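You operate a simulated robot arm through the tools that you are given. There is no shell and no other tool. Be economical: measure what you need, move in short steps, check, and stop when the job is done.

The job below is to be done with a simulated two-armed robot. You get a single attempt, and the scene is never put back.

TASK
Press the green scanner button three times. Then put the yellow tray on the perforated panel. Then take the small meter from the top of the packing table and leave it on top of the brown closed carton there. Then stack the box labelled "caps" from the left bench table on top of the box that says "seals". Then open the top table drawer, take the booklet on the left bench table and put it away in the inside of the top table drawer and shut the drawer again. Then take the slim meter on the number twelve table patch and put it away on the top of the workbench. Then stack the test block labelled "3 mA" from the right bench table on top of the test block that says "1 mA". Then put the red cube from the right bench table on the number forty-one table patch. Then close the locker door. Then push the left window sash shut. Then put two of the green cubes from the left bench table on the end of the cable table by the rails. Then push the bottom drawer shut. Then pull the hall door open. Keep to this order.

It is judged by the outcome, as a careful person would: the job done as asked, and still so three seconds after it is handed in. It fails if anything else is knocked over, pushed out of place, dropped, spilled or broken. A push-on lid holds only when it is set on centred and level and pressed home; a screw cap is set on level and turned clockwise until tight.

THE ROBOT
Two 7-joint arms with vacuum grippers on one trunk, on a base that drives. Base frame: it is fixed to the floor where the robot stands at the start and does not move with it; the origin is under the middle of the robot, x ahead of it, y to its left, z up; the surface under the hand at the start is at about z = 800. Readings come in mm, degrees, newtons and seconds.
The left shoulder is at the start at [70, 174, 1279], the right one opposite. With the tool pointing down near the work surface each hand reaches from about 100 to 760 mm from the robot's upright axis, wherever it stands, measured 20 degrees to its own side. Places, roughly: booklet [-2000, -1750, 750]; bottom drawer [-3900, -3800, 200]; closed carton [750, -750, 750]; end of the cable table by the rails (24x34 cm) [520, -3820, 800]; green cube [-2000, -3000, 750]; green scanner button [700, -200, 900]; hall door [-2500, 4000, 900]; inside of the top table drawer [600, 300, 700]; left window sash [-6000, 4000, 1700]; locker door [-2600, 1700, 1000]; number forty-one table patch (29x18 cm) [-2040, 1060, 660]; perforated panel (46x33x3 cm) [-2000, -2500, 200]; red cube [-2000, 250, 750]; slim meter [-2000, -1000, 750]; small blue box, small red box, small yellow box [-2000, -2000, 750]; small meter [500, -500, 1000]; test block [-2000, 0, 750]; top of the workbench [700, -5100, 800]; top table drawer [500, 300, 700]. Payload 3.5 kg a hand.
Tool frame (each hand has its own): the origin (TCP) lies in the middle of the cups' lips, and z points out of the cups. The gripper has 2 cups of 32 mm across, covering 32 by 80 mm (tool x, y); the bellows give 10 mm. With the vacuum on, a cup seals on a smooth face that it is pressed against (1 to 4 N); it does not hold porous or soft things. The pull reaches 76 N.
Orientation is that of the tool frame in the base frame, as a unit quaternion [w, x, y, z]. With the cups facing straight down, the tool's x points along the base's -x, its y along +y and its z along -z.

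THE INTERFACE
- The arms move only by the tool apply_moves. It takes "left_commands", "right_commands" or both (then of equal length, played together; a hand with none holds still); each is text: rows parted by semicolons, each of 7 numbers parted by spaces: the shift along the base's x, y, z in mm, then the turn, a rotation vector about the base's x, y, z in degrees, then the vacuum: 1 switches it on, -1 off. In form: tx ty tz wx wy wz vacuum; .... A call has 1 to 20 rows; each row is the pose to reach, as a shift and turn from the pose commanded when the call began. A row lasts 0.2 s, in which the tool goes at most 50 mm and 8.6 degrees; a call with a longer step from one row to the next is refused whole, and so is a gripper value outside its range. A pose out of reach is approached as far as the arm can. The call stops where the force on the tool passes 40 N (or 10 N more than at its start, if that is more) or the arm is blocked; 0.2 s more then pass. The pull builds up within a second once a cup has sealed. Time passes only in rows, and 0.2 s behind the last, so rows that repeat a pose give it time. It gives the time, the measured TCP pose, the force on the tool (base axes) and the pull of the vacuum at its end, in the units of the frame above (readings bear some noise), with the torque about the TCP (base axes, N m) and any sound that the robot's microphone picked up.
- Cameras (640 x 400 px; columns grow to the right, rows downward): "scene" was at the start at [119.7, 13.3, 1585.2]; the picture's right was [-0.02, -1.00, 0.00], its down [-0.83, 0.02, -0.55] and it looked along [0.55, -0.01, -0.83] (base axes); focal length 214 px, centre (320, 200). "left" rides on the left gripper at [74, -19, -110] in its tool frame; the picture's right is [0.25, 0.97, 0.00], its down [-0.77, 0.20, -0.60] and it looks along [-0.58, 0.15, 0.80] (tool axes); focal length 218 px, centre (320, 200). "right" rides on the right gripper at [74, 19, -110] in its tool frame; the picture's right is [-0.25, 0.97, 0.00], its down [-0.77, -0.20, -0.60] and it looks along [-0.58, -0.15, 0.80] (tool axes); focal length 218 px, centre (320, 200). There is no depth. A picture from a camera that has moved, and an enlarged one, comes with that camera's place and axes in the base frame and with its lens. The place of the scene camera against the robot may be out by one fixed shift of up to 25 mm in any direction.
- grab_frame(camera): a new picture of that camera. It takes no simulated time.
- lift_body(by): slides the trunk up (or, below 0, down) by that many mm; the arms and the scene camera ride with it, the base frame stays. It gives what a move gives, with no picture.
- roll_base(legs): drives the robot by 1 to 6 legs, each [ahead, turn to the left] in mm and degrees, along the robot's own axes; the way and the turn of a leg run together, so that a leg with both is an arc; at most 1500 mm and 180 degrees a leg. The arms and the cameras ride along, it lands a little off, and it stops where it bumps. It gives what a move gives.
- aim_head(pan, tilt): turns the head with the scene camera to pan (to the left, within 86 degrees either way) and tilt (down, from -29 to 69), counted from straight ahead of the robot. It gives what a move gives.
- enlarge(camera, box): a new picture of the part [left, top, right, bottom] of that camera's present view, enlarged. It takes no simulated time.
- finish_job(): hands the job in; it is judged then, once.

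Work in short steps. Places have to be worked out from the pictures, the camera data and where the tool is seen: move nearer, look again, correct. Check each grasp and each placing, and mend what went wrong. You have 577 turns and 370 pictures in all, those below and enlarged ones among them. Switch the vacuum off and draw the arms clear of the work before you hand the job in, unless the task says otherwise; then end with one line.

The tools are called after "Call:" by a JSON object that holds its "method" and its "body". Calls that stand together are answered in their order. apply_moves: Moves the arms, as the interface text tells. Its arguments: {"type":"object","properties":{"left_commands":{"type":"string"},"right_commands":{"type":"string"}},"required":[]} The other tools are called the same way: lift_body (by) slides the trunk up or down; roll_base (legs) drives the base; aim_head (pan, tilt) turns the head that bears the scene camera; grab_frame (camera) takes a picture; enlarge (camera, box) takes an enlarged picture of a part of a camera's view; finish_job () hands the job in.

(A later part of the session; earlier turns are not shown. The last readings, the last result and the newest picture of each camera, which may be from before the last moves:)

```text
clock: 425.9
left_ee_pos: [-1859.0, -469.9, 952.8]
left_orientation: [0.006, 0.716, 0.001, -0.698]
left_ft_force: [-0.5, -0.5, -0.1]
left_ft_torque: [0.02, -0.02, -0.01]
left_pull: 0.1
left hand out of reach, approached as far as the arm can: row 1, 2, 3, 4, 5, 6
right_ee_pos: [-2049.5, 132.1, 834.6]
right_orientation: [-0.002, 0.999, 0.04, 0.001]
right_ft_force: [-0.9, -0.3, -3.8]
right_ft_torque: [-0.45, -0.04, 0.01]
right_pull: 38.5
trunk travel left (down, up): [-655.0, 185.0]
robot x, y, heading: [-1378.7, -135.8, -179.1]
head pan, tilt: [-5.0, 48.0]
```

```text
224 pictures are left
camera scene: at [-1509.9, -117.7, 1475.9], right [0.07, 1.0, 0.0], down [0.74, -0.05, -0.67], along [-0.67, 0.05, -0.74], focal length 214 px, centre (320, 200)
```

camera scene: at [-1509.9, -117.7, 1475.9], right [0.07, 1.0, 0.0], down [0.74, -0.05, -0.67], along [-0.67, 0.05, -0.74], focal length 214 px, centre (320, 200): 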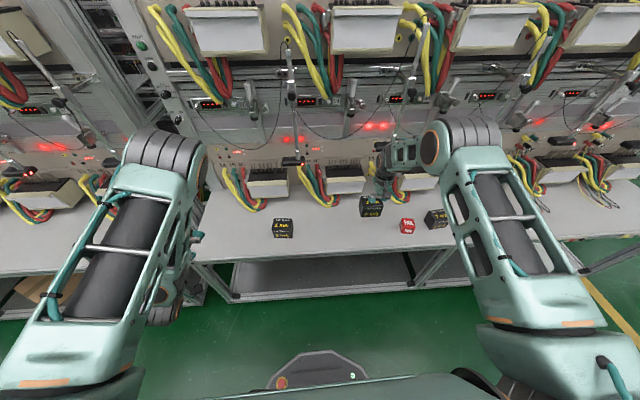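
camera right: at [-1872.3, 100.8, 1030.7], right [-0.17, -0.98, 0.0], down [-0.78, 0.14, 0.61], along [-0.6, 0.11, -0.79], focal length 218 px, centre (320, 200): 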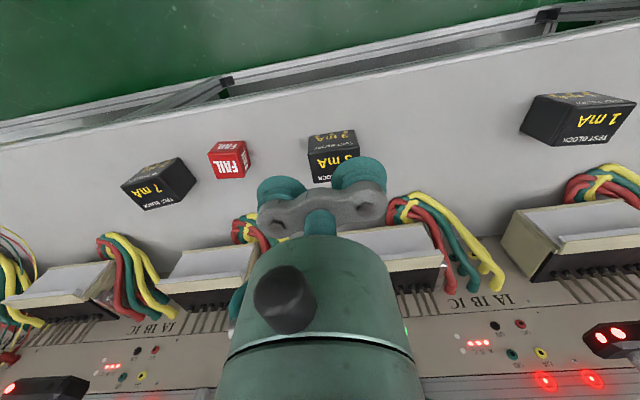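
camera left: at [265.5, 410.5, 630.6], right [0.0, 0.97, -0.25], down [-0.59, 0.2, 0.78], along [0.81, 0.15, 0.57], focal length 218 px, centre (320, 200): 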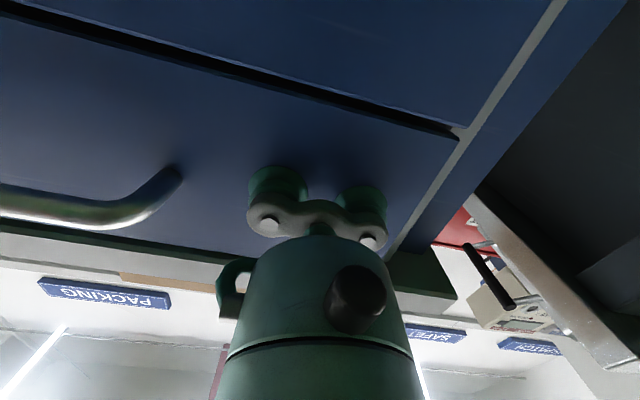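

Held. I carry it over to the 1 mA block (centre ≈[−2044, −262]), turning −5°.

Call:
{"method": "apply_moves", "body": {"right_commands": "1 -40 5 0 0 -1 1; 1 -80 5 0 0 -1.5 1; 2 -120 5 0 0 -2 1; 2 -160 5 0 0 -2.5 1; 3 -200 5 0 0 -3 1; 3 -240 5 0 0 -3.5 1; 4 -280 5 0 0 -4 1; 4 -320 5 0 0 -4.5 1; 5 -355 5 0 0 -5 1; 5 -368 5 0 0 -5.3 1; 5 -368 5 0 0 -5.3 1"}}

Call:
{"method": "grab_frame", "body": {"camera": "right"}}

Call:
{"method": "enlarge", "body": {"camera": "right", "box": [220, 40, 440, 180]}}

Call:
{"method": "enlarge", "body": {"camera": "scene", "box": [230, 180, 350, 260]}}

```text
clock: 428.3
left_ee_pos: [-1859.9, -469.1, 952.3]
left_orientation: [0.005, 0.715, 0.001, -0.699]
left_ft_force: [0.1, -0.4, 0.0]
left_ft_torque: [0.03, 0.02, -0.01]
left_pull: 0.0
right_ee_pos: [-2024.5, -189.9, 837.3]
right_orientation: [-0.001, 1.0, -0.005, 0.001]
right_ft_force: [-0.5, -0.2, -3.0]
right_ft_torque: [-0.45, 0.04, -0.02]
right_pull: 37.5
right hand out of reach, approached as far as the arm can: row 8, 9, 10, 11
trunk travel left (down, up): [-655.0, 185.0]
robot x, y, heading: [-1376.6, -136.2, -179.0]
head pan, tilt: [-5.0, 48.0]
```

```text
223 pictures are left
camera right: at [-1951.8, -210.4, 948.2], right [-0.26, -0.96, 0.0], down [-0.77, 0.21, 0.6], along [-0.58, 0.16, -0.8], focal length 218 px, centre (320, 200)
```

right: 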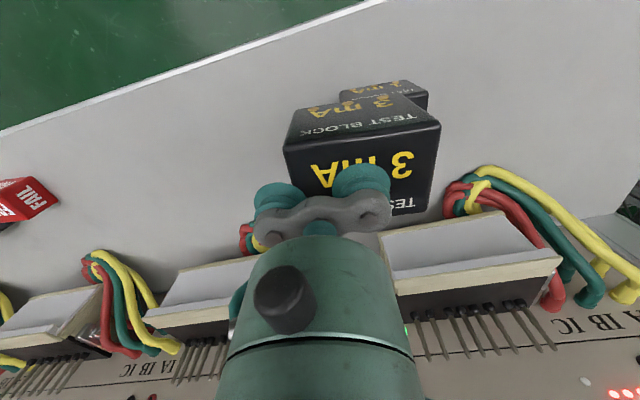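

```text
2.86 times, centred on (330, 110) of right
camera zoom: at [-1951.8, -210.4, 948.2], right [-0.26, -0.96, 0.0], down [-0.77, 0.21, 0.6], along [-0.58, 0.16, -0.8], focal length 624 px, centre (291, 457)
```

zoom: 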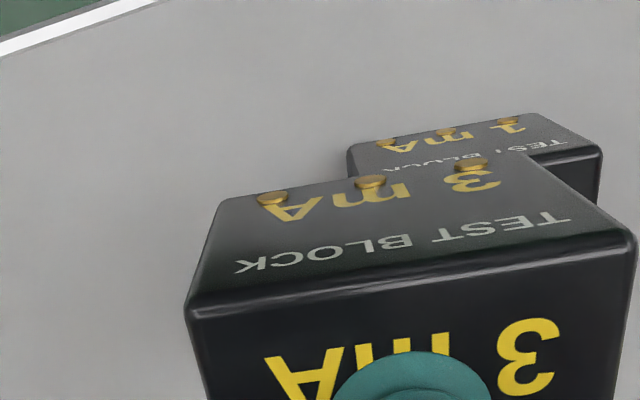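

```text
5.00 times, centred on (290, 220) of scene
camera zoom: at [-1509.3, -117.7, 1476.0], right [0.07, 1.0, 0.0], down [0.74, -0.05, -0.67], along [-0.67, 0.05, -0.74], focal length 1072 px, centre (470, 100)
```

zoom: 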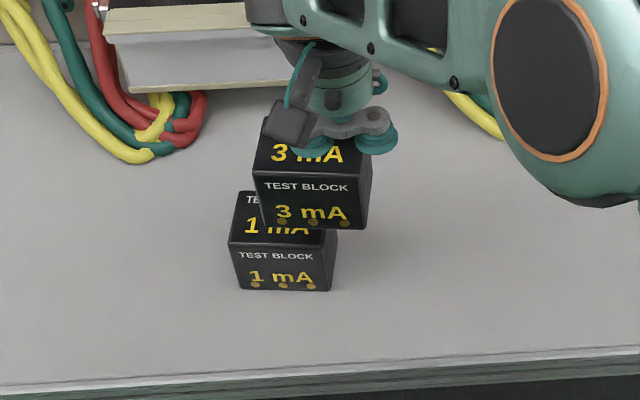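

The right hand can't reach that far left from here. I raise the block a bit and shift the robot ~150 mm to its left: turn right 17°, back 500, turn left 17°, forward again.

Call:
{"method": "apply_moves", "body": {"right_commands": "30 20 20 0 0 0 1; 50 40 40 0 0 0 1; 50 40 40 0 0 0 1"}}

Call:
{"method": "roll_base", "body": {"legs": [[0, -17], [-500, 0], [0, 17], [400, 0]]}}

Call:
{"method": "grab_frame", "body": {"camera": "scene"}}

```text
clock: 429.1
left_ee_pos: [-1859.7, -470.7, 951.0]
left_orientation: [0.005, 0.716, 0.0, -0.698]
left_ft_force: [-0.7, -0.7, 0.5]
left_ft_torque: [-0.01, -0.01, -0.04]
left_pull: 0.0
right_ee_pos: [-1976.4, -149.0, 878.0]
right_orientation: [-0.001, 1.0, -0.005, 0.001]
right_ft_force: [-1.1, 0.2, -3.8]
right_ft_torque: [-0.44, 0.01, 0.02]
right_pull: 37.6
trunk travel left (down, up): [-655.0, 185.0]
robot x, y, heading: [-1377.2, -138.1, -179.3]
head pan, tilt: [-5.0, 48.0]
```

```text
clock: 436.0
left_ee_pos: [-1759.9, -626.5, 952.4]
left_orientation: [0.014, 0.715, 0.009, -0.699]
left_ft_force: [0.4, -0.7, -0.4]
left_ft_torque: [0.01, 0.02, 0.01]
left_pull: 0.0
right_ee_pos: [-1882.9, -308.3, 878.7]
right_orientation: [0.0, 1.0, 0.006, 0.0]
right_ft_force: [-0.1, 0.6, -3.0]
right_ft_torque: [-0.42, -0.02, 0.03]
right_pull: 37.9
trunk travel left (down, up): [-655.0, 185.0]
robot x, y, heading: [-1287.9, -283.2, -177.9]
head pan, tilt: [-5.0, 48.0]
```

```text
220 pictures are left
camera scene: at [-1417.0, -266.2, 1476.0], right [0.05, 1.0, 0.0], down [0.74, -0.04, -0.67], along [-0.67, 0.03, -0.74], focal length 214 px, centre (320, 200)
```

scene: 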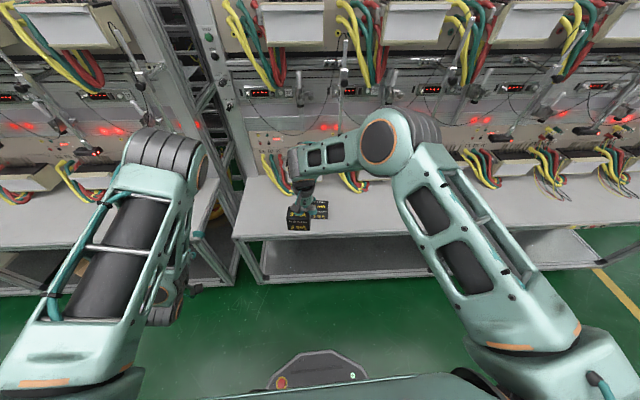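

Now in a better position. I correct heading, drive 60 mm on, and look with the right camera.

Call:
{"method": "roll_base", "body": {"legs": [[60, -2]]}}

Call:
{"method": "apply_moves", "body": {"right_commands": "-20 15 0 0 0 0 1; -40 30 0 0 0 0 1; -60 45 0 0 0 0 1; -60 45 0 0 0 0 1"}}

Call:
{"method": "enlarge", "body": {"camera": "right", "box": [200, 0, 520, 220]}}

```text
clock: 436.9
left_ee_pos: [-1827.3, -610.1, 952.8]
left_orientation: [0.002, 0.715, -0.003, -0.699]
left_ft_force: [-0.7, 0.6, -0.4]
left_ft_torque: [-0.02, 0.01, 0.0]
left_pull: 0.0
right_ee_pos: [-1941.2, -288.6, 880.1]
right_orientation: [-0.001, 1.0, -0.011, 0.0]
right_ft_force: [0.8, -0.3, -2.8]
right_ft_torque: [-0.45, 0.01, 0.02]
right_pull: 37.6
trunk travel left (down, up): [-655.0, 185.0]
robot x, y, heading: [-1345.6, -282.3, -179.6]
head pan, tilt: [-5.0, 48.0]
```

```text
clock: 437.9
left_ee_pos: [-1828.4, -611.8, 952.5]
left_orientation: [0.002, 0.715, -0.002, -0.699]
left_ft_force: [-0.2, -0.1, -0.2]
left_ft_torque: [-0.01, 0.01, -0.02]
left_pull: 0.1
right_ee_pos: [-2001.1, -243.2, 880.0]
right_orientation: [-0.001, 1.0, -0.012, 0.002]
right_ft_force: [-0.5, 0.9, -3.0]
right_ft_torque: [-0.43, 0.03, 0.04]
right_pull: 38.0
trunk travel left (down, up): [-655.0, 185.0]
robot x, y, heading: [-1341.3, -281.2, -179.7]
head pan, tilt: [-5.0, 48.0]
```

```text
1.82 times, centred on (360, 110) of right
camera zoom: at [-1928.2, -264.5, 989.6], right [-0.27, -0.96, 0.0], down [-0.77, 0.22, 0.6], along [-0.58, 0.17, -0.8], focal length 397 px, centre (247, 364)
```

zoom: 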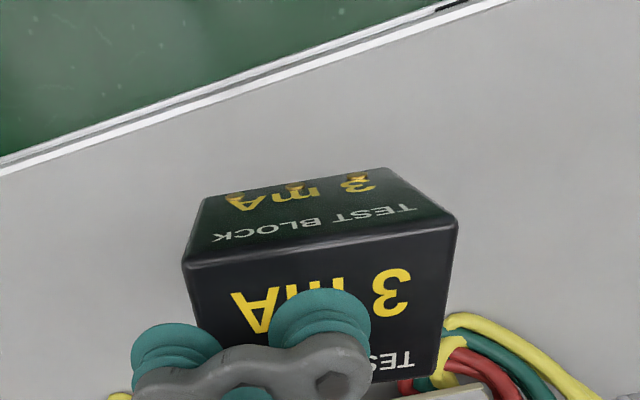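

I align over the computed 1 mA centre [−2043, −260] and lower to about 20 mm above it for a check.

Call:
{"method": "apply_moves", "body": {"right_commands": "-20 3 -20 0 0 0.7 1; -42.4 7.2 -40 0 0 1.4 1; -42.4 7.2 -65 0 0 1.4 1; -42.4 7.2 -82 0 0 1.4 1; -42.4 7.2 -82 0 0 1.4 1"}}

Call:
{"method": "enlarge", "body": {"camera": "right", "box": [200, 40, 480, 200]}}

Call:
{"method": "enlarge", "body": {"camera": "scene", "box": [270, 170, 390, 250]}}

```text
clock: 439.1
left_ee_pos: [-1827.5, -610.2, 952.7]
left_orientation: [0.001, 0.715, -0.004, -0.699]
left_ft_force: [-0.3, -0.4, 1.2]
left_ft_torque: [0.01, -0.04, -0.01]
left_pull: 0.1
right_ee_pos: [-2043.7, -236.7, 799.0]
right_orientation: [-0.001, 1.0, 0.001, -0.001]
right_ft_force: [-2.6, 2.2, 7.5]
right_ft_torque: [-0.62, -0.01, -0.02]
right_pull: 37.7
trunk travel left (down, up): [-655.0, 185.0]
robot x, y, heading: [-1344.0, -284.2, -179.7]
head pan, tilt: [-5.0, 48.0]
```

```text
2.29 times, centred on (340, 120) of right
camera zoom: at [-1969.8, -255.5, 907.9], right [-0.25, -0.97, 0.0], down [-0.77, 0.2, 0.61], along [-0.59, 0.15, -0.8], focal length 499 px, centre (274, 383)
```

zoom: 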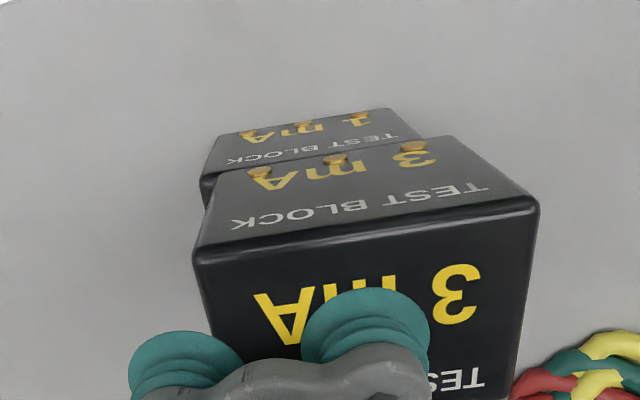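

```text
5.00 times, centred on (330, 210) of scene
camera zoom: at [-1473.9, -263.0, 1476.3], right [0.08, 1.0, 0.0], down [0.74, -0.06, -0.67], along [-0.67, 0.06, -0.74], focal length 1072 px, centre (270, 150)
```

zoom: 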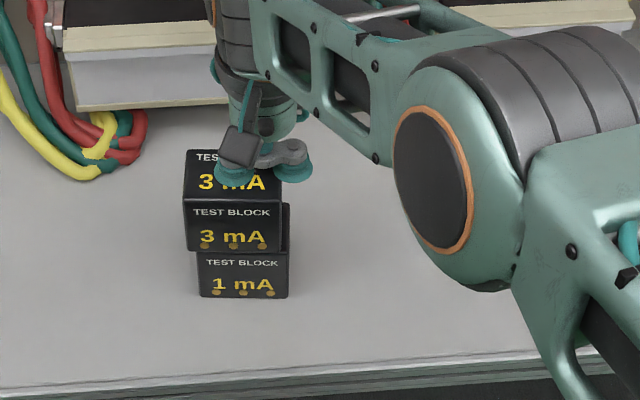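

The block already touches (blocks are taller than I assumed), about 8 mm off to −y. I lift 12 mm, shift +8 mm, and lower again.

Call:
{"method": "apply_moves", "body": {"right_commands": "0 0 6 0 0 0 1; 0 0 14 0 0 0 1; -1 8 14 0 0 0.4 1; -1 8 14 0 0 0.4 1"}}

Call:
{"method": "enlarge", "body": {"camera": "right", "box": [200, 40, 480, 200]}}

Call:
{"method": "enlarge", "body": {"camera": "scene", "box": [270, 170, 390, 250]}}

```text
clock: 440.1
left_ee_pos: [-1829.4, -611.3, 951.8]
left_orientation: [0.001, 0.716, -0.004, -0.698]
left_ft_force: [-0.4, 0.4, 0.3]
left_ft_torque: [0.04, 0.03, 0.01]
left_pull: 0.0
right_ee_pos: [-2046.1, -227.8, 810.0]
right_orientation: [-0.001, 1.0, 0.005, 0.0]
right_ft_force: [-0.2, 0.1, -4.0]
right_ft_torque: [-0.46, 0.03, -0.02]
right_pull: 37.2
trunk travel left (down, up): [-655.0, 185.0]
robot x, y, heading: [-1344.7, -282.8, -179.5]
head pan, tilt: [-5.0, 48.0]
```

```text
2.29 times, centred on (340, 120) of right
camera zoom: at [-1970.5, -247.8, 920.3], right [-0.24, -0.97, 0.0], down [-0.77, 0.19, 0.6], along [-0.58, 0.15, -0.8], focal length 499 px, centre (274, 383)
```

zoom: 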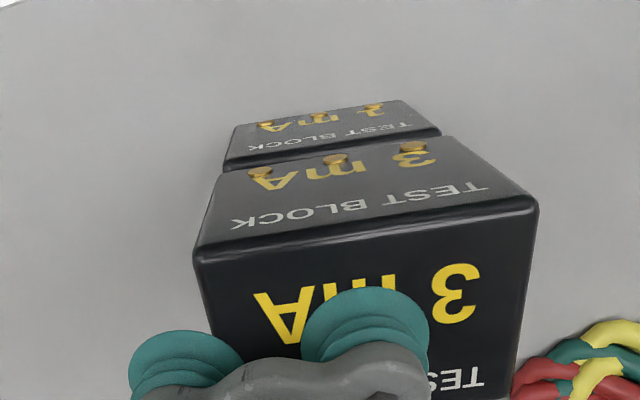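

```text
5.00 times, centred on (330, 210) of scene
camera zoom: at [-1474.8, -263.4, 1476.0], right [0.08, 1.0, 0.0], down [0.74, -0.06, -0.67], along [-0.67, 0.06, -0.74], focal length 1072 px, centre (270, 150)
```

zoom: 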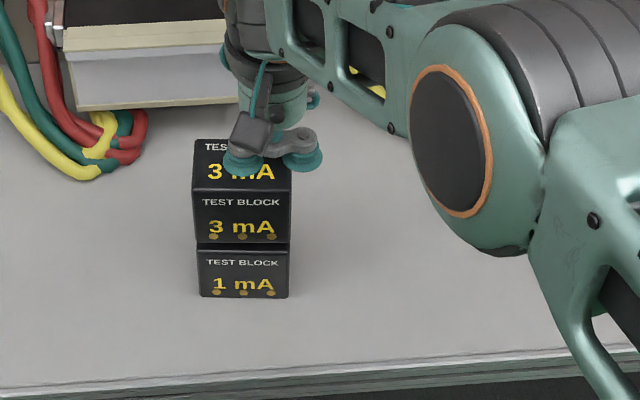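

Aligned within 1–2 mm. I lower to contact.

Call:
{"method": "apply_moves", "body": {"right_commands": "0 -1 -5 0 0 0 1; 0 -1 -9 0 0 0 1; 0 -1 -11 0 0 0 1; 0 -1 -13 0 0 0 1; 0 -1 -13 0 0 0 1"}}

```text
clock: 441.3
left_ee_pos: [-1828.9, -610.6, 951.8]
left_orientation: [0.001, 0.715, -0.004, -0.699]
left_ft_force: [0.5, 0.3, -0.7]
left_ft_torque: [-0.02, -0.01, 0.02]
left_pull: 0.0
right_ee_pos: [-2045.4, -229.3, 798.7]
right_orientation: [0.0, 1.0, 0.004, -0.001]
right_ft_force: [-0.6, -0.4, 4.8]
right_ft_torque: [-0.65, -0.08, -0.1]
right_pull: 37.8
trunk travel left (down, up): [-655.0, 185.0]
robot x, y, heading: [-1345.9, -283.1, -179.5]
head pan, tilt: [-5.0, 48.0]
```

Contact confirmed. Release and rise.

Call:
{"method": "apply_moves", "body": {"right_commands": "0 0 0 0 0 0 -1; 0 0 0 0 0 0 -1; 0 0 0 0 0 0 -1; 0 0 0 0 0 0 -1; 0 0 2 0 0 0 -1; 0 0 6 0 0 0 -1; 0 0 15 0 0 0 -1; 0 0 40 0 0 0 -1; 15 15 75 0 0 0 -1; 40 40 110 0 0 0 -1"}}

Call:
{"method": "enlarge", "body": {"camera": "scene", "box": [270, 160, 470, 260]}}

```text
clock: 443.5
left_ee_pos: [-1828.2, -610.0, 952.4]
left_orientation: [0.001, 0.714, -0.004, -0.7]
left_ft_force: [-0.1, 0.5, -0.1]
left_ft_torque: [-0.03, -0.01, 0.0]
left_pull: 0.1
right_ee_pos: [-2004.3, -184.2, 908.2]
right_orientation: [0.001, 1.0, 0.005, 0.0]
right_ft_force: [1.1, 0.7, 0.5]
right_ft_torque: [0.02, 0.02, 0.01]
right_pull: 0.1
trunk travel left (down, up): [-655.0, 185.0]
robot x, y, heading: [-1341.3, -283.5, -179.5]
head pan, tilt: [-5.0, 48.0]
```

```text
3.20 times, centred on (370, 210) of scene
camera zoom: at [-1472.3, -261.9, 1476.2], right [0.08, 1.0, 0.0], down [0.74, -0.06, -0.67], along [-0.67, 0.05, -0.74], focal length 686 px, centre (160, 168)
```

zoom: 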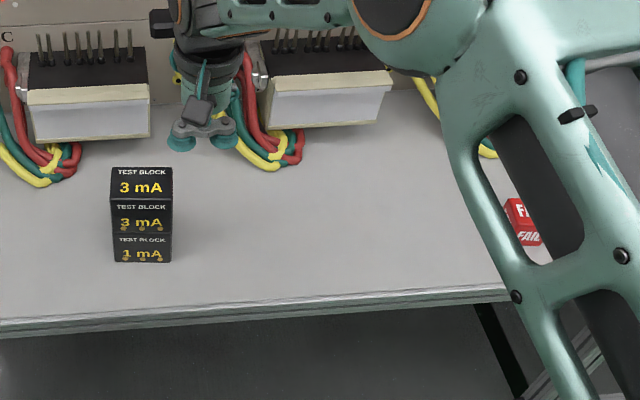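

3 mA stands squarely on 1 mA. Next, the red cube (≈[−2028, 296]): I reposition the robot to y≈95.

Call:
{"method": "roll_base", "body": {"legs": [[-500, 0], [0, -90], [380, 0], [0, 90], [480, 0]]}}

Call:
{"method": "aim_head", "body": {"pan": -15, "tilt": 45}}

Call:
{"method": "grab_frame", "body": {"camera": "right"}}

Call:
{"method": "grab_frame", "body": {"camera": "scene"}}

```text
clock: 458.5
left_ee_pos: [-1804.0, -284.7, 952.0]
left_orientation: [0.016, 0.716, 0.011, -0.698]
left_ft_force: [-0.1, -0.7, 0.2]
left_ft_torque: [-0.01, 0.0, 0.01]
left_pull: 0.0
right_ee_pos: [-1999.3, 134.7, 907.3]
right_orientation: [-0.002, 1.0, 0.026, 0.001]
right_ft_force: [0.5, -0.9, 0.4]
right_ft_torque: [-0.01, -0.01, -0.02]
right_pull: 0.0
trunk travel left (down, up): [-655.0, 185.0]
robot x, y, heading: [-1330.3, 62.0, -177.5]
head pan, tilt: [-5.0, 48.0]
```

```text
clock: 459.2
left_ee_pos: [-1803.4, -283.9, 952.6]
left_orientation: [0.016, 0.715, 0.011, -0.698]
left_ft_force: [-0.4, 0.3, 0.9]
left_ft_torque: [-0.01, -0.02, -0.03]
left_pull: 0.1
right_ee_pos: [-2000.1, 134.4, 907.6]
right_orientation: [-0.001, 1.0, 0.026, 0.001]
right_ft_force: [-0.3, 0.3, -0.3]
right_ft_torque: [-0.02, 0.01, 0.03]
right_pull: 0.0
trunk travel left (down, up): [-655.0, 185.0]
robot x, y, heading: [-1331.5, 65.1, -177.5]
head pan, tilt: [-15.0, 45.0]
```

```text
213 pictures are left
camera right: at [-1925.1, 117.9, 1017.6], right [-0.2, -0.98, 0.0], down [-0.78, 0.16, 0.6], along [-0.59, 0.12, -0.8], focal length 218 px, centre (320, 200)
```

right: 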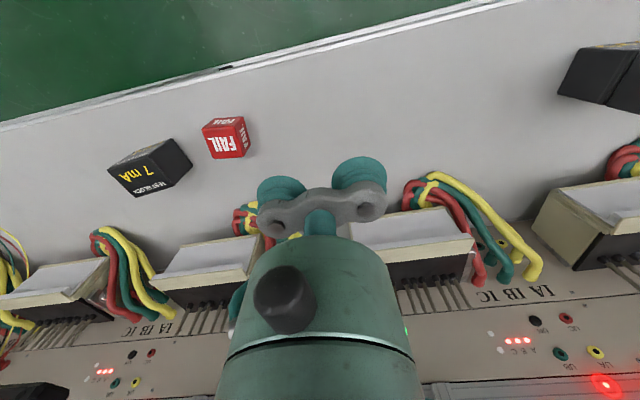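

```text
212 pictures are left
camera scene: at [-1464.9, 92.3, 1480.2], right [0.21, 0.98, 0.0], down [0.69, -0.15, -0.71], along [-0.69, 0.15, -0.71], focal length 214 px, centre (320, 200)
```

scene: 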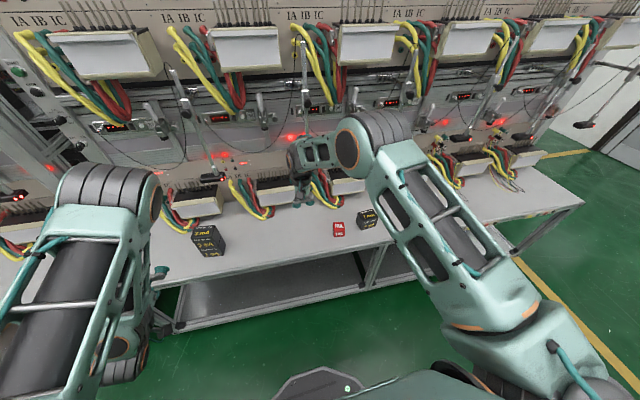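

I bring the right hand over the red cube, planning to use the +y cup, and look closer.

Call:
{"method": "apply_moves", "body": {"right_commands": "-4 35 -20 0 0 0 -1; -8 70 -40 0 0 0 -1; -12 105 -60 0 0 0 -1; -15 130 -85 0 0 0 -1; -15 130 -105 0 0 0 -1; -15 130 -105 0 0 0 -1"}}

Call:
{"method": "enlarge", "body": {"camera": "right", "box": [180, 60, 400, 200]}}

```text
clock: 460.6
left_ee_pos: [-1803.5, -283.9, 952.8]
left_orientation: [0.016, 0.715, 0.011, -0.698]
left_ft_force: [1.0, 0.2, 0.2]
left_ft_torque: [0.02, 0.0, -0.01]
left_pull: 0.1
right_ee_pos: [-2012.3, 263.8, 801.6]
right_orientation: [0.0, 1.0, 0.025, 0.001]
right_ft_force: [-0.4, 0.0, -0.4]
right_ft_torque: [0.0, -0.04, 0.01]
right_pull: 0.1
trunk travel left (down, up): [-655.0, 185.0]
robot x, y, heading: [-1333.2, 61.2, -177.5]
head pan, tilt: [-15.0, 45.0]
```

```text
2.86 times, centred on (290, 130) of right
camera zoom: at [-1938.3, 247.6, 910.8], right [-0.2, -0.98, 0.0], down [-0.78, 0.16, 0.6], along [-0.59, 0.12, -0.8], focal length 624 px, centre (406, 400)
```

zoom: 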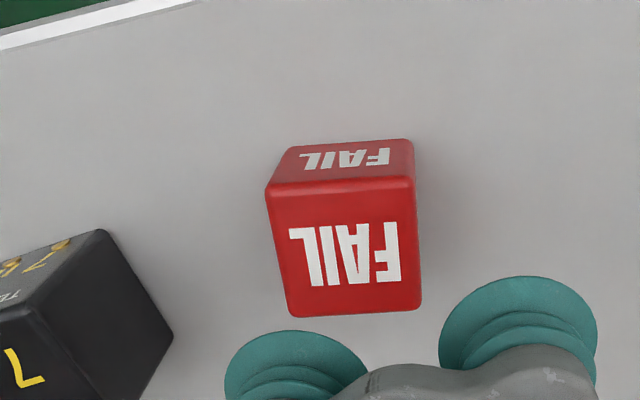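

Cube top centre ≈[−2029, 288, 690], side ≈50 mm. I descend with the +y cup on it, vacuum on.

Call:
{"method": "apply_moves", "body": {"right_commands": "-14 0 -40 0 0 0 1; -14 0 -80 0 0 0 1; -14 0 -98 0 0 0 1; -14 0 -104 0 0 0 1; -14 0 -108 0 0 0 1; -14 0 -111 0 0 0 1; -14 0 -114 0 0 0 1; -14 0 -117 0 0 0 1; -14 0 -120 0 0 0 1; -14 0 -120 0 0 0 1"}}

Call:
{"method": "enlarge", "body": {"camera": "right", "box": [180, 60, 400, 200]}}

```text
clock: 462.1
left_ee_pos: [-1802.1, -284.4, 952.1]
left_orientation: [0.016, 0.715, 0.012, -0.699]
left_ft_force: [-0.3, -0.6, 0.4]
left_ft_torque: [-0.05, -0.03, 0.02]
left_pull: 0.1
right_ee_pos: [-2030.8, 265.0, 698.0]
right_orientation: [-0.001, 1.0, 0.026, -0.007]
right_ft_force: [5.3, 0.0, 24.2]
right_ft_torque: [0.89, -0.04, 0.0]
right_pull: 38.0
trunk travel left (down, up): [-655.0, 185.0]
robot x, y, heading: [-1331.8, 64.7, -177.2]
head pan, tilt: [-15.0, 45.0]
stopped in row 7 (right hand): the force on the tool passed its limit at 43 N (the readings are from after the stop); the commanded pose is now the measured one
```

```text
2.86 times, centred on (290, 130) of right
camera zoom: at [-1954.9, 248.4, 807.6], right [-0.2, -0.98, 0.0], down [-0.77, 0.16, 0.61], along [-0.6, 0.12, -0.79], focal length 624 px, centre (406, 400)
```

zoom: 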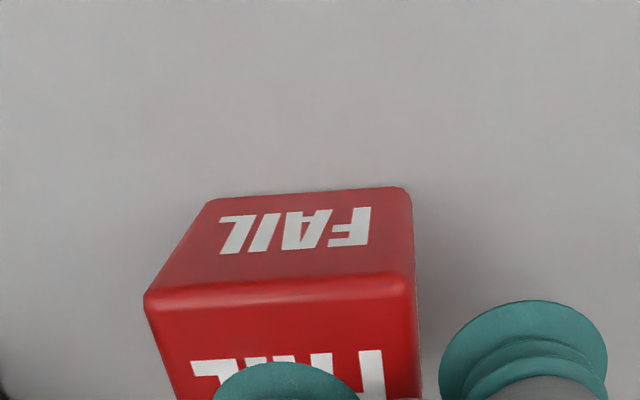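

Sealed. I lift it, pull it in, and drive to face the bench's right end (robot y≈870).

Call:
{"method": "apply_moves", "body": {"right_commands": "0 0 6 0 0 0 1; 0 0 25 0 0 0 1; 0 0 60 0 0 0 1; 0 0 100 0 0 0 1; 0 0 145 0 0 0 1; 20 0 180 0 0 0 1; 50 -10 210 0 0 0 1; 80 -20 235 0 0 0 1"}}

Call:
{"method": "roll_base", "body": {"legs": [[-500, -2.5], [0, -90], [800, 0], [0, 90], [300, 0]]}}

Call:
{"method": "grab_frame", "body": {"camera": "scene"}}

```text
clock: 463.9
left_ee_pos: [-1803.2, -283.5, 953.1]
left_orientation: [0.016, 0.715, 0.012, -0.699]
left_ft_force: [0.7, -0.3, -0.1]
left_ft_torque: [0.01, 0.0, 0.0]
left_pull: 0.0
right_ee_pos: [-1947.4, 243.8, 932.0]
right_orientation: [-0.002, 1.0, 0.025, -0.004]
right_ft_force: [0.1, 0.2, -1.3]
right_ft_torque: [0.83, 0.06, 0.0]
right_pull: 38.1
trunk travel left (down, up): [-655.0, 185.0]
robot x, y, heading: [-1336.7, 62.1, -177.2]
head pan, tilt: [-15.0, 45.0]
```

```text
clock: 479.9
left_ee_pos: [-1637.8, 541.3, 950.9]
left_orientation: [0.004, 0.715, 0.0, -0.699]
left_ft_force: [-0.4, -0.4, 0.6]
left_ft_torque: [0.0, -0.01, 0.01]
left_pull: 0.1
right_ee_pos: [-1766.1, 1073.9, 930.9]
right_orientation: [-0.001, 1.0, 0.009, -0.004]
right_ft_force: [-0.4, -0.6, -0.3]
right_ft_torque: [0.79, 0.02, -0.04]
right_pull: 37.5
trunk travel left (down, up): [-655.0, 185.0]
robot x, y, heading: [-1152.9, 873.5, -179.3]
head pan, tilt: [-15.0, 45.0]
```

```text
209 pictures are left
camera scene: at [-1286.5, 906.0, 1480.3], right [0.25, 0.97, 0.0], down [0.69, -0.17, -0.71], along [-0.69, 0.17, -0.71], focal length 214 px, centre (320, 200)
```

scene: 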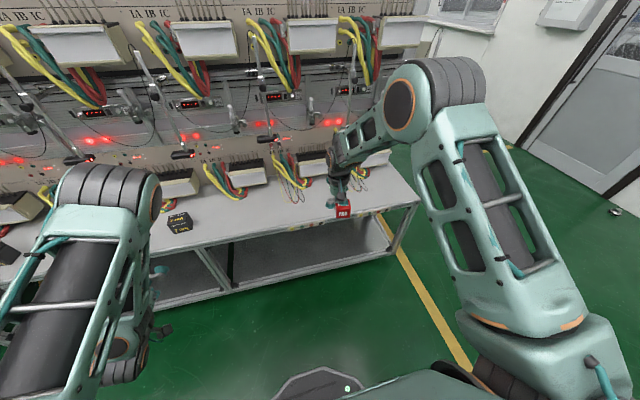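

I look for the number 41 marking on the bench.

Call:
{"method": "enlarge", "body": {"camera": "scene", "box": [220, 150, 440, 290]}}

Call:
{"method": "grab_frame", "body": {"camera": "right"}}

```text
2.86 times, centred on (330, 220) of scene
camera zoom: at [-1286.5, 906.0, 1480.3], right [0.25, 0.97, 0.0], down [0.69, -0.17, -0.71], along [-0.69, 0.17, -0.71], focal length 613 px, centre (291, 143)
```

zoom: 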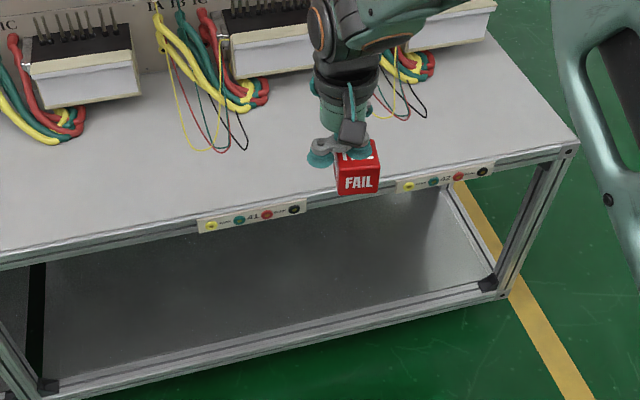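

```text
207 pictures are left
camera right: at [-1691.4, 1054.8, 1040.1], right [-0.24, -0.97, 0.0], down [-0.77, 0.19, 0.61], along [-0.59, 0.14, -0.79], focal length 218 px, centre (320, 200)
```

right: 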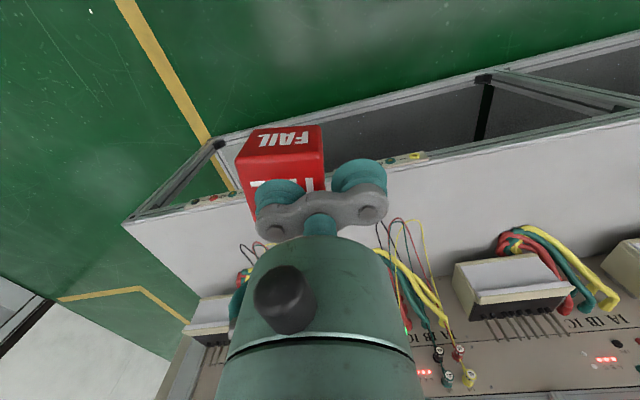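

Label 41 sits at y≈998, and the hint places the patch centre near [−2040, 1060]; a spot at [−2030, 1030] is well inside either way. I drive 200 mm closer and move over it.

Call:
{"method": "roll_base", "body": {"legs": [[200, -0.7]]}}

Call:
{"method": "apply_moves", "body": {"right_commands": "-20 -20 -30 0 0 0 1; -40 -40 -60 0 0 0 1; -60 -60 -90 0 0 0 1; -64 -66 -120 0 0 0 1; -64 -66 -120 0 0 0 1"}}

Call:
{"method": "grab_frame", "body": {"camera": "right"}}

Call:
{"method": "enlarge", "body": {"camera": "scene", "box": [240, 130, 460, 270]}}

```text
clock: 481.5
left_ee_pos: [-1845.8, 548.0, 951.3]
left_orientation: [-0.001, 0.715, -0.006, -0.699]
left_ft_force: [0.4, 0.0, -0.7]
left_ft_torque: [0.02, 0.01, 0.0]
left_pull: 0.1
right_ee_pos: [-1965.9, 1082.2, 931.6]
right_orientation: [-0.001, 1.0, 0.001, -0.002]
right_ft_force: [0.3, -0.8, -0.8]
right_ft_torque: [0.83, -0.02, 0.01]
right_pull: 37.1
trunk travel left (down, up): [-655.0, 185.0]
robot x, y, heading: [-1360.2, 873.2, 180.0]
head pan, tilt: [-15.0, 45.0]
```

```text
clock: 482.7
left_ee_pos: [-1845.5, 547.4, 951.6]
left_orientation: [-0.001, 0.715, -0.006, -0.699]
left_ft_force: [0.5, 0.5, 0.8]
left_ft_torque: [0.02, -0.01, -0.02]
left_pull: 0.1
right_ee_pos: [-2030.7, 1016.3, 811.2]
right_orientation: [-0.001, 1.0, 0.0, -0.002]
right_ft_force: [0.1, 0.0, -0.6]
right_ft_torque: [0.8, -0.02, -0.02]
right_pull: 37.9
trunk travel left (down, up): [-655.0, 185.0]
robot x, y, heading: [-1358.7, 870.5, 179.8]
head pan, tilt: [-15.0, 45.0]
```

```text
206 pictures are left
camera right: at [-1955.5, 997.0, 920.7], right [-0.25, -0.97, 0.0], down [-0.77, 0.2, 0.61], along [-0.59, 0.15, -0.79], focal length 218 px, centre (320, 200)
```

right: 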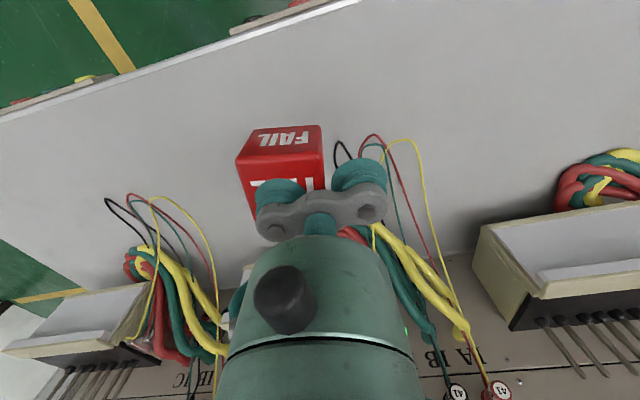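

```text
2.86 times, centred on (350, 200) of scene
camera zoom: at [-1488.4, 907.3, 1480.3], right [0.26, 0.97, 0.0], down [0.68, -0.18, -0.71], along [-0.68, 0.18, -0.71], focal length 613 px, centre (234, 200)
```

zoom: 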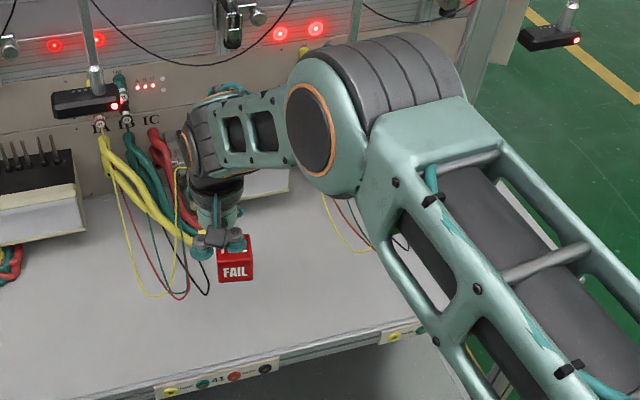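

Thin wire loops lie at x<−2077 near y 950–1000, so I place the cube a bit nearer and to the right: [−2010, 1055]. Lowering now.

Call:
{"method": "apply_moves", "body": {"right_commands": "10 8 -25 0 0 0 1; 20 15 -60 0 0 0 1; 20 15 -90 0 0 0 1; 20 15 -98 0 0 0 1; 20 15 -102 0 0 0 1; 20 15 -105 0 0 0 1; 20 15 -108 0 0 0 1; 20 15 -111 0 0 0 1; 20 15 -114 0 0 0 1; 20 15 -114 0 0 0 1"}}

Call:
{"method": "grab_frame", "body": {"camera": "right"}}

```text
clock: 484.9
left_ee_pos: [-1843.5, 547.3, 954.4]
left_orientation: [-0.001, 0.715, -0.006, -0.699]
left_ft_force: [-0.6, 0.1, -0.4]
left_ft_torque: [-0.03, 0.0, 0.0]
left_pull: 0.1
right_ee_pos: [-2010.0, 1030.7, 699.1]
right_orientation: [0.0, 1.0, 0.0, -0.006]
right_ft_force: [-7.6, 5.2, 29.6]
right_ft_torque: [0.98, -0.19, 0.03]
right_pull: 38.0
trunk travel left (down, up): [-655.0, 185.0]
robot x, y, heading: [-1358.6, 872.6, 180.1]
head pan, tilt: [-15.0, 45.0]
```

```text
204 pictures are left
camera right: at [-1934.9, 1010.7, 808.1], right [-0.25, -0.97, 0.0], down [-0.76, 0.2, 0.61], along [-0.59, 0.15, -0.79], focal length 218 px, centre (320, 200)
```

right: 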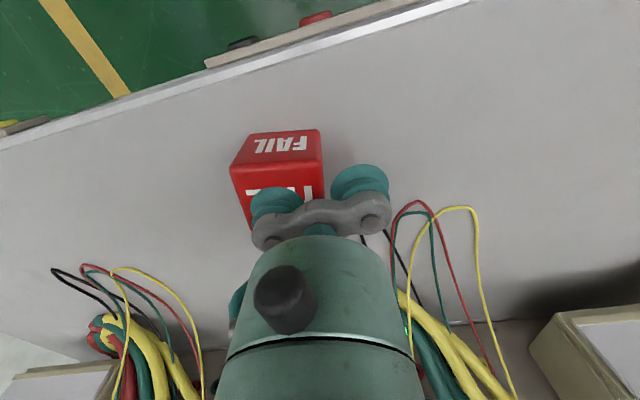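

Cube on the bench, clear of the wires. Release and rise.

Call:
{"method": "apply_moves", "body": {"right_commands": "0 0 2 0 0 0 1; 0 0 2 0 0 0 -1; 0 0 2 0 0 0 -1; 0 0 2 0 0 0 -1; 0 0 2 0 0 0 -1; 0 0 2 0 0 0 -1; 0 0 6 0 0 0 -1; 0 0 20 0 0 0 -1; 0 0 60 0 0 0 -1; 10 0 105 0 0 0 -1; 35 0 145 0 0 0 -1; 70 0 180 0 0 0 -1"}}

Call:
{"method": "grab_frame", "body": {"camera": "right"}}

```text
clock: 487.5
left_ee_pos: [-1843.9, 548.5, 954.3]
left_orientation: [0.0, 0.714, -0.005, -0.7]
left_ft_force: [-0.7, -0.5, 1.2]
left_ft_torque: [-0.02, -0.02, -0.01]
left_pull: 0.0
right_ee_pos: [-1937.9, 1032.4, 876.9]
right_orientation: [-0.001, 1.0, 0.001, -0.004]
right_ft_force: [0.2, -1.1, 0.2]
right_ft_torque: [0.03, 0.03, 0.01]
right_pull: 0.0
trunk travel left (down, up): [-655.0, 185.0]
robot x, y, heading: [-1359.9, 868.1, 180.0]
head pan, tilt: [-15.0, 45.0]
```

```text
203 pictures are left
camera right: at [-1863.2, 1013.3, 986.4], right [-0.25, -0.97, 0.0], down [-0.77, 0.2, 0.61], along [-0.59, 0.15, -0.79], focal length 218 px, centre (320, 200)
```

right: 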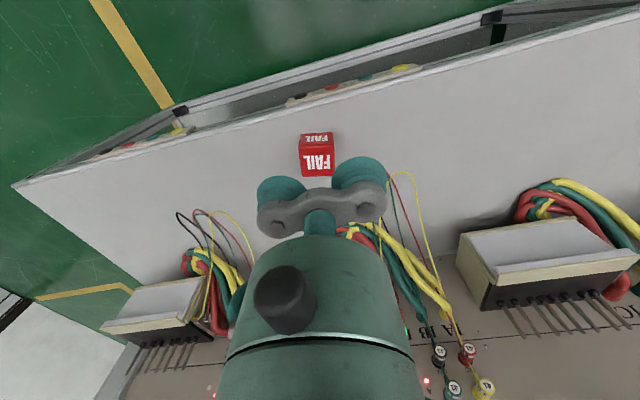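

Cube placed. Next the locker door: I back off 350 mm and look to the right-front.

Call:
{"method": "roll_base", "body": {"legs": [[-400, 0]]}}

Call:
{"method": "aim_head", "body": {"pan": -40, "tilt": 15}}

Call:
{"method": "grab_frame", "body": {"camera": "scene"}}

Call:
{"method": "aim_head", "body": {"pan": -80, "tilt": 15}}

Call:
{"method": "grab_frame", "body": {"camera": "scene"}}

```text
clock: 490.0
left_ee_pos: [-1444.2, 545.5, 951.6]
left_orientation: [0.0, 0.715, -0.005, -0.699]
left_ft_force: [0.6, 0.0, -0.2]
left_ft_torque: [-0.01, -0.03, -0.04]
left_pull: 0.0
right_ee_pos: [-1539.6, 1030.7, 874.7]
right_orientation: [-0.001, 1.0, 0.003, -0.002]
right_ft_force: [-0.4, -0.2, -0.8]
right_ft_torque: [0.04, -0.03, 0.02]
right_pull: 0.0
trunk travel left (down, up): [-655.0, 185.0]
robot x, y, heading: [-959.5, 875.7, -180.1]
head pan, tilt: [-15.0, 45.0]
```

```text
clock: 490.9
left_ee_pos: [-1444.6, 546.6, 952.3]
left_orientation: [0.001, 0.715, -0.003, -0.7]
left_ft_force: [-0.5, -0.3, 0.7]
left_ft_torque: [0.03, 0.0, -0.02]
left_pull: 0.0
right_ee_pos: [-1539.7, 1030.3, 876.3]
right_orientation: [-0.001, 1.0, 0.002, -0.003]
right_ft_force: [0.0, -0.5, 0.5]
right_ft_torque: [-0.04, -0.01, 0.02]
right_pull: 0.1
trunk travel left (down, up): [-655.0, 185.0]
robot x, y, heading: [-957.0, 875.4, -179.8]
head pan, tilt: [-40.0, 15.0]
```

```text
202 pictures are left
camera scene: at [-1081.9, 945.5, 1527.0], right [0.64, 0.77, 0.0], down [0.2, -0.17, -0.97], along [-0.74, 0.62, -0.26], focal length 214 px, centre (320, 200)
```

scene: 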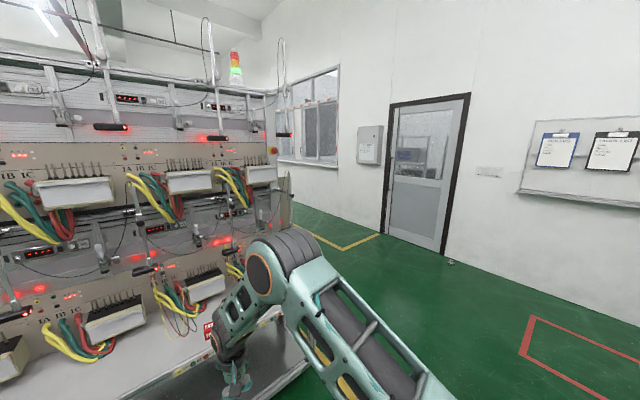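

```text
clock: 492.0
left_ee_pos: [-1443.5, 546.0, 951.2]
left_orientation: [0.0, 0.715, -0.005, -0.699]
left_ft_force: [0.6, -0.2, 0.0]
left_ft_torque: [0.0, 0.03, 0.02]
left_pull: 0.1
right_ee_pos: [-1539.7, 1030.7, 875.2]
right_orientation: [-0.001, 1.0, 0.002, -0.003]
right_ft_force: [0.2, -0.6, -1.1]
right_ft_torque: [0.0, -0.01, -0.02]
right_pull: 0.0
trunk travel left (down, up): [-655.0, 185.0]
robot x, y, heading: [-960.9, 870.9, -180.1]
head pan, tilt: [-80.0, 15.0]
```

```text
201 pictures are left
camera scene: at [-1026.4, 977.6, 1527.1], right [0.98, 0.18, 0.0], down [0.05, -0.25, -0.97], along [-0.17, 0.95, -0.26], focal length 214 px, centre (320, 200)
```

scene: 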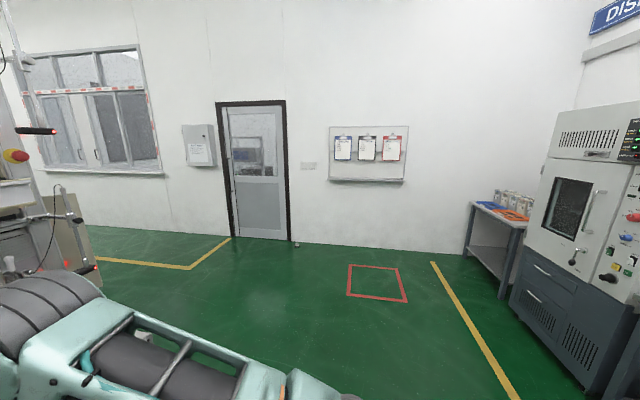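

The locker must be behind the rack end. I drive past the bench end to about [−960, 2450] and face −x to look.

Call:
{"method": "roll_base", "body": {"legs": [[0, -90], [1500, 0], [0, 90], [500, 0]]}}

Call:
{"method": "aim_head", "body": {"pan": 15, "tilt": 15}}

Call:
{"method": "grab_frame", "body": {"camera": "scene"}}

```text
clock: 509.6
left_ee_pos: [-1927.9, 2084.8, 952.3]
left_orientation: [-0.008, 0.716, -0.013, -0.698]
left_ft_force: [0.1, 0.5, 0.9]
left_ft_torque: [-0.03, -0.02, -0.01]
left_pull: 0.0
right_ee_pos: [-2011.1, 2572.5, 874.8]
right_orientation: [-0.001, 1.0, -0.01, -0.002]
right_ft_force: [0.4, -0.4, 0.2]
right_ft_torque: [-0.01, -0.02, 0.01]
right_pull: 0.0
trunk travel left (down, up): [-655.0, 185.0]
robot x, y, heading: [-1436.7, 2397.2, 178.8]
head pan, tilt: [-80.0, 15.0]
```

```text
clock: 511.3
left_ee_pos: [-1928.4, 2086.9, 952.4]
left_orientation: [-0.008, 0.716, -0.013, -0.698]
left_ft_force: [0.2, -0.9, -0.6]
left_ft_torque: [0.03, -0.02, -0.02]
left_pull: 0.0
right_ee_pos: [-2012.3, 2572.9, 875.6]
right_orientation: [0.0, 1.0, -0.01, -0.003]
right_ft_force: [-0.1, 0.4, 0.1]
right_ft_torque: [0.01, -0.02, 0.02]
right_pull: 0.1
trunk travel left (down, up): [-655.0, 185.0]
robot x, y, heading: [-1431.1, 2400.5, 178.4]
head pan, tilt: [15.0, 15.0]
```

```text
200 pictures are left
camera scene: at [-1577.0, 2392.7, 1527.1], right [-0.24, 0.97, 0.0], down [0.25, 0.06, -0.97], along [-0.94, -0.23, -0.26], focal length 214 px, centre (320, 200)
```

scene: 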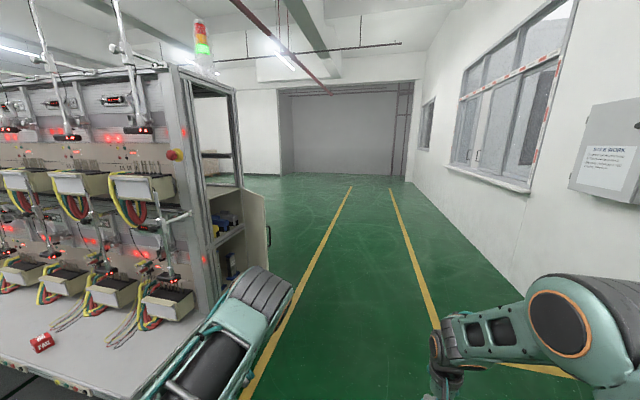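

The locker is at the rack's end facing +y; its beige door stands open with the hinge on the far side. I zoom in.

Call:
{"method": "enlarge", "body": {"camera": "scene", "box": [170, 80, 330, 320]}}

```text
1.67 times, centred on (250, 200) of scene
camera zoom: at [-1577.0, 2392.7, 1527.1], right [-0.24, 0.97, 0.0], down [0.25, 0.06, -0.97], along [-0.94, -0.23, -0.26], focal length 358 px, centre (437, 200)
```

zoom: 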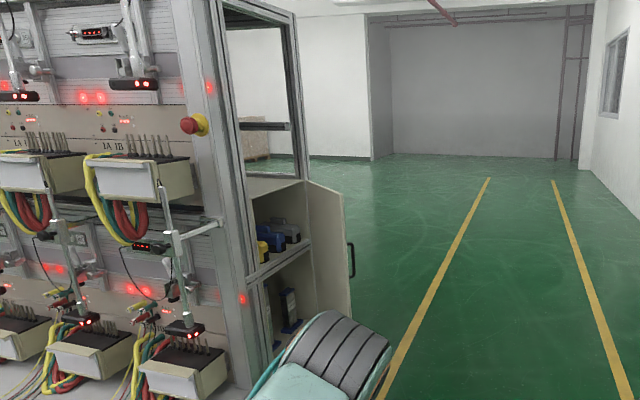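

To see the door's geometry I drive on past it at a safe distance (shifting ~200 mm to the right) and look back left.

Call:
{"method": "roll_base", "body": {"legs": [[0, -17], [800, 0], [0, 18], [400, 0]]}}

Call:
{"method": "aim_head", "body": {"pan": 70, "tilt": 25}}

Call:
{"method": "grab_frame", "body": {"camera": "scene"}}

```text
clock: 519.6
left_ee_pos: [-3066.1, 2335.9, 952.0]
left_orientation: [-0.003, 0.715, -0.008, -0.699]
left_ft_force: [0.2, 0.1, -0.2]
left_ft_torque: [-0.02, 0.01, 0.04]
left_pull: 0.0
right_ee_pos: [-3158.0, 2821.1, 875.3]
right_orientation: [-0.001, 1.0, -0.002, -0.002]
right_ft_force: [0.3, 0.1, -0.1]
right_ft_torque: [0.01, 0.01, 0.03]
right_pull: 0.1
trunk travel left (down, up): [-655.0, 185.0]
robot x, y, heading: [-2578.5, 2658.5, 179.8]
head pan, tilt: [15.0, 15.0]
```

```text
clock: 520.9
left_ee_pos: [-3066.4, 2334.9, 953.2]
left_orientation: [-0.003, 0.716, -0.008, -0.699]
left_ft_force: [-0.2, 0.0, -0.2]
left_ft_torque: [-0.03, -0.01, 0.02]
left_pull: 0.1
right_ee_pos: [-3158.0, 2819.7, 875.2]
right_orientation: [-0.001, 1.0, -0.001, -0.003]
right_ft_force: [0.5, 0.4, -1.2]
right_ft_torque: [-0.02, 0.01, -0.03]
right_pull: 0.1
trunk travel left (down, up): [-655.0, 185.0]
robot x, y, heading: [-2580.9, 2657.6, 179.7]
head pan, tilt: [70.0, 25.0]
```

```text
198 pictures are left
camera scene: at [-2661.1, 2584.5, 1510.8], right [-0.94, 0.35, 0.0], down [0.15, 0.4, -0.91], along [-0.32, -0.85, -0.42], focal length 214 px, centre (320, 200)
```

scene: 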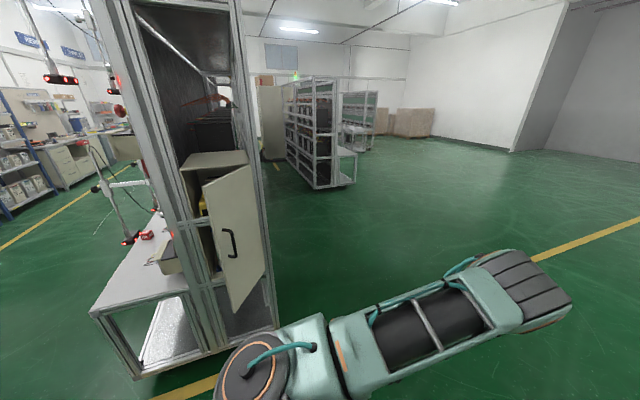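

Triangulated: hinge ≈[−2731, 1605], free edge ≈[−2547, 1878] (door about 56° open), door z≈640–1250. I'll push its outer face with the horizontal left hand along heading −62°. First I drive to a start pose and pull the right hand in.

Call:
{"method": "apply_moves", "body": {"right_commands": "35 15 25 0 0 0 -1; 70 30 50 0 0 0 -1; 105 45 75 0 0 0 -1; 140 60 100 0 0 0 -1; 170 75 120 0 0 0 -1"}}

Call:
{"method": "roll_base", "body": {"legs": [[0, 25.3], [712, 0], [0, 92.8]]}}

Call:
{"method": "aim_head", "body": {"pan": 25, "tilt": 30}}

Call:
{"method": "grab_frame", "body": {"camera": "scene"}}

```text
clock: 522.0
left_ee_pos: [-3064.4, 2335.2, 952.4]
left_orientation: [-0.003, 0.714, -0.008, -0.7]
left_ft_force: [0.9, -0.5, -0.2]
left_ft_torque: [0.02, -0.02, 0.02]
left_pull: 0.0
right_ee_pos: [-2987.5, 2896.1, 999.2]
right_orientation: [-0.001, 1.0, -0.002, -0.004]
right_ft_force: [0.1, -0.3, -0.1]
right_ft_torque: [0.01, 0.03, -0.02]
right_pull: 0.1
trunk travel left (down, up): [-655.0, 185.0]
robot x, y, heading: [-2576.2, 2658.3, 179.7]
head pan, tilt: [70.0, 25.0]
```

```text
clock: 531.1
left_ee_pos: [-2697.2, 2079.4, 951.7]
left_orientation: [0.598, 0.374, 0.609, -0.363]
left_ft_force: [0.1, -0.8, -0.7]
left_ft_torque: [-0.02, -0.01, -0.03]
left_pull: 0.2
right_ee_pos: [-3227.7, 1883.0, 998.4]
right_orientation: [0.002, 0.516, 0.857, -0.002]
right_ft_force: [0.2, 0.3, -0.3]
right_ft_torque: [-0.01, 0.04, 0.0]
right_pull: 0.0
trunk travel left (down, up): [-655.0, 185.0]
robot x, y, heading: [-3205.1, 2359.4, -62.6]
head pan, tilt: [70.0, 25.0]
```

```text
clock: 532.2
left_ee_pos: [-2697.3, 2079.0, 952.3]
left_orientation: [0.598, 0.374, 0.609, -0.362]
left_ft_force: [0.3, -0.5, 0.4]
left_ft_torque: [0.01, 0.0, -0.01]
left_pull: 0.0
right_ee_pos: [-3227.4, 1883.2, 997.5]
right_orientation: [0.002, 0.515, 0.857, -0.003]
right_ft_force: [-0.6, 0.2, -0.3]
right_ft_torque: [0.0, 0.0, -0.01]
right_pull: 0.0
trunk travel left (down, up): [-655.0, 185.0]
robot x, y, heading: [-3211.7, 2358.7, -62.4]
head pan, tilt: [25.0, 30.0]
```

```text
197 pictures are left
camera scene: at [-3115.8, 2274.6, 1502.9], right [-0.61, -0.79, 0.0], down [-0.4, 0.3, -0.87], along [0.69, -0.53, -0.5], focal length 214 px, centre (320, 200)
```

scene: 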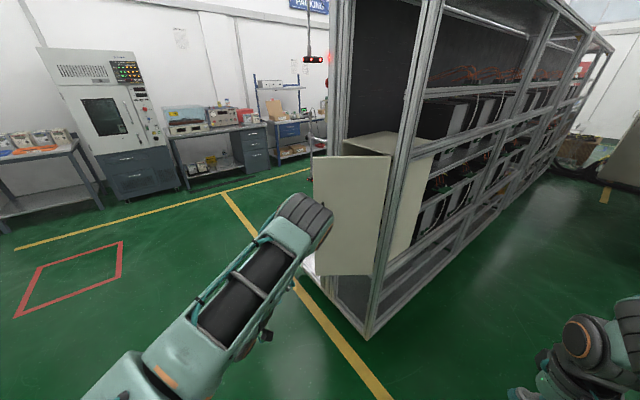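

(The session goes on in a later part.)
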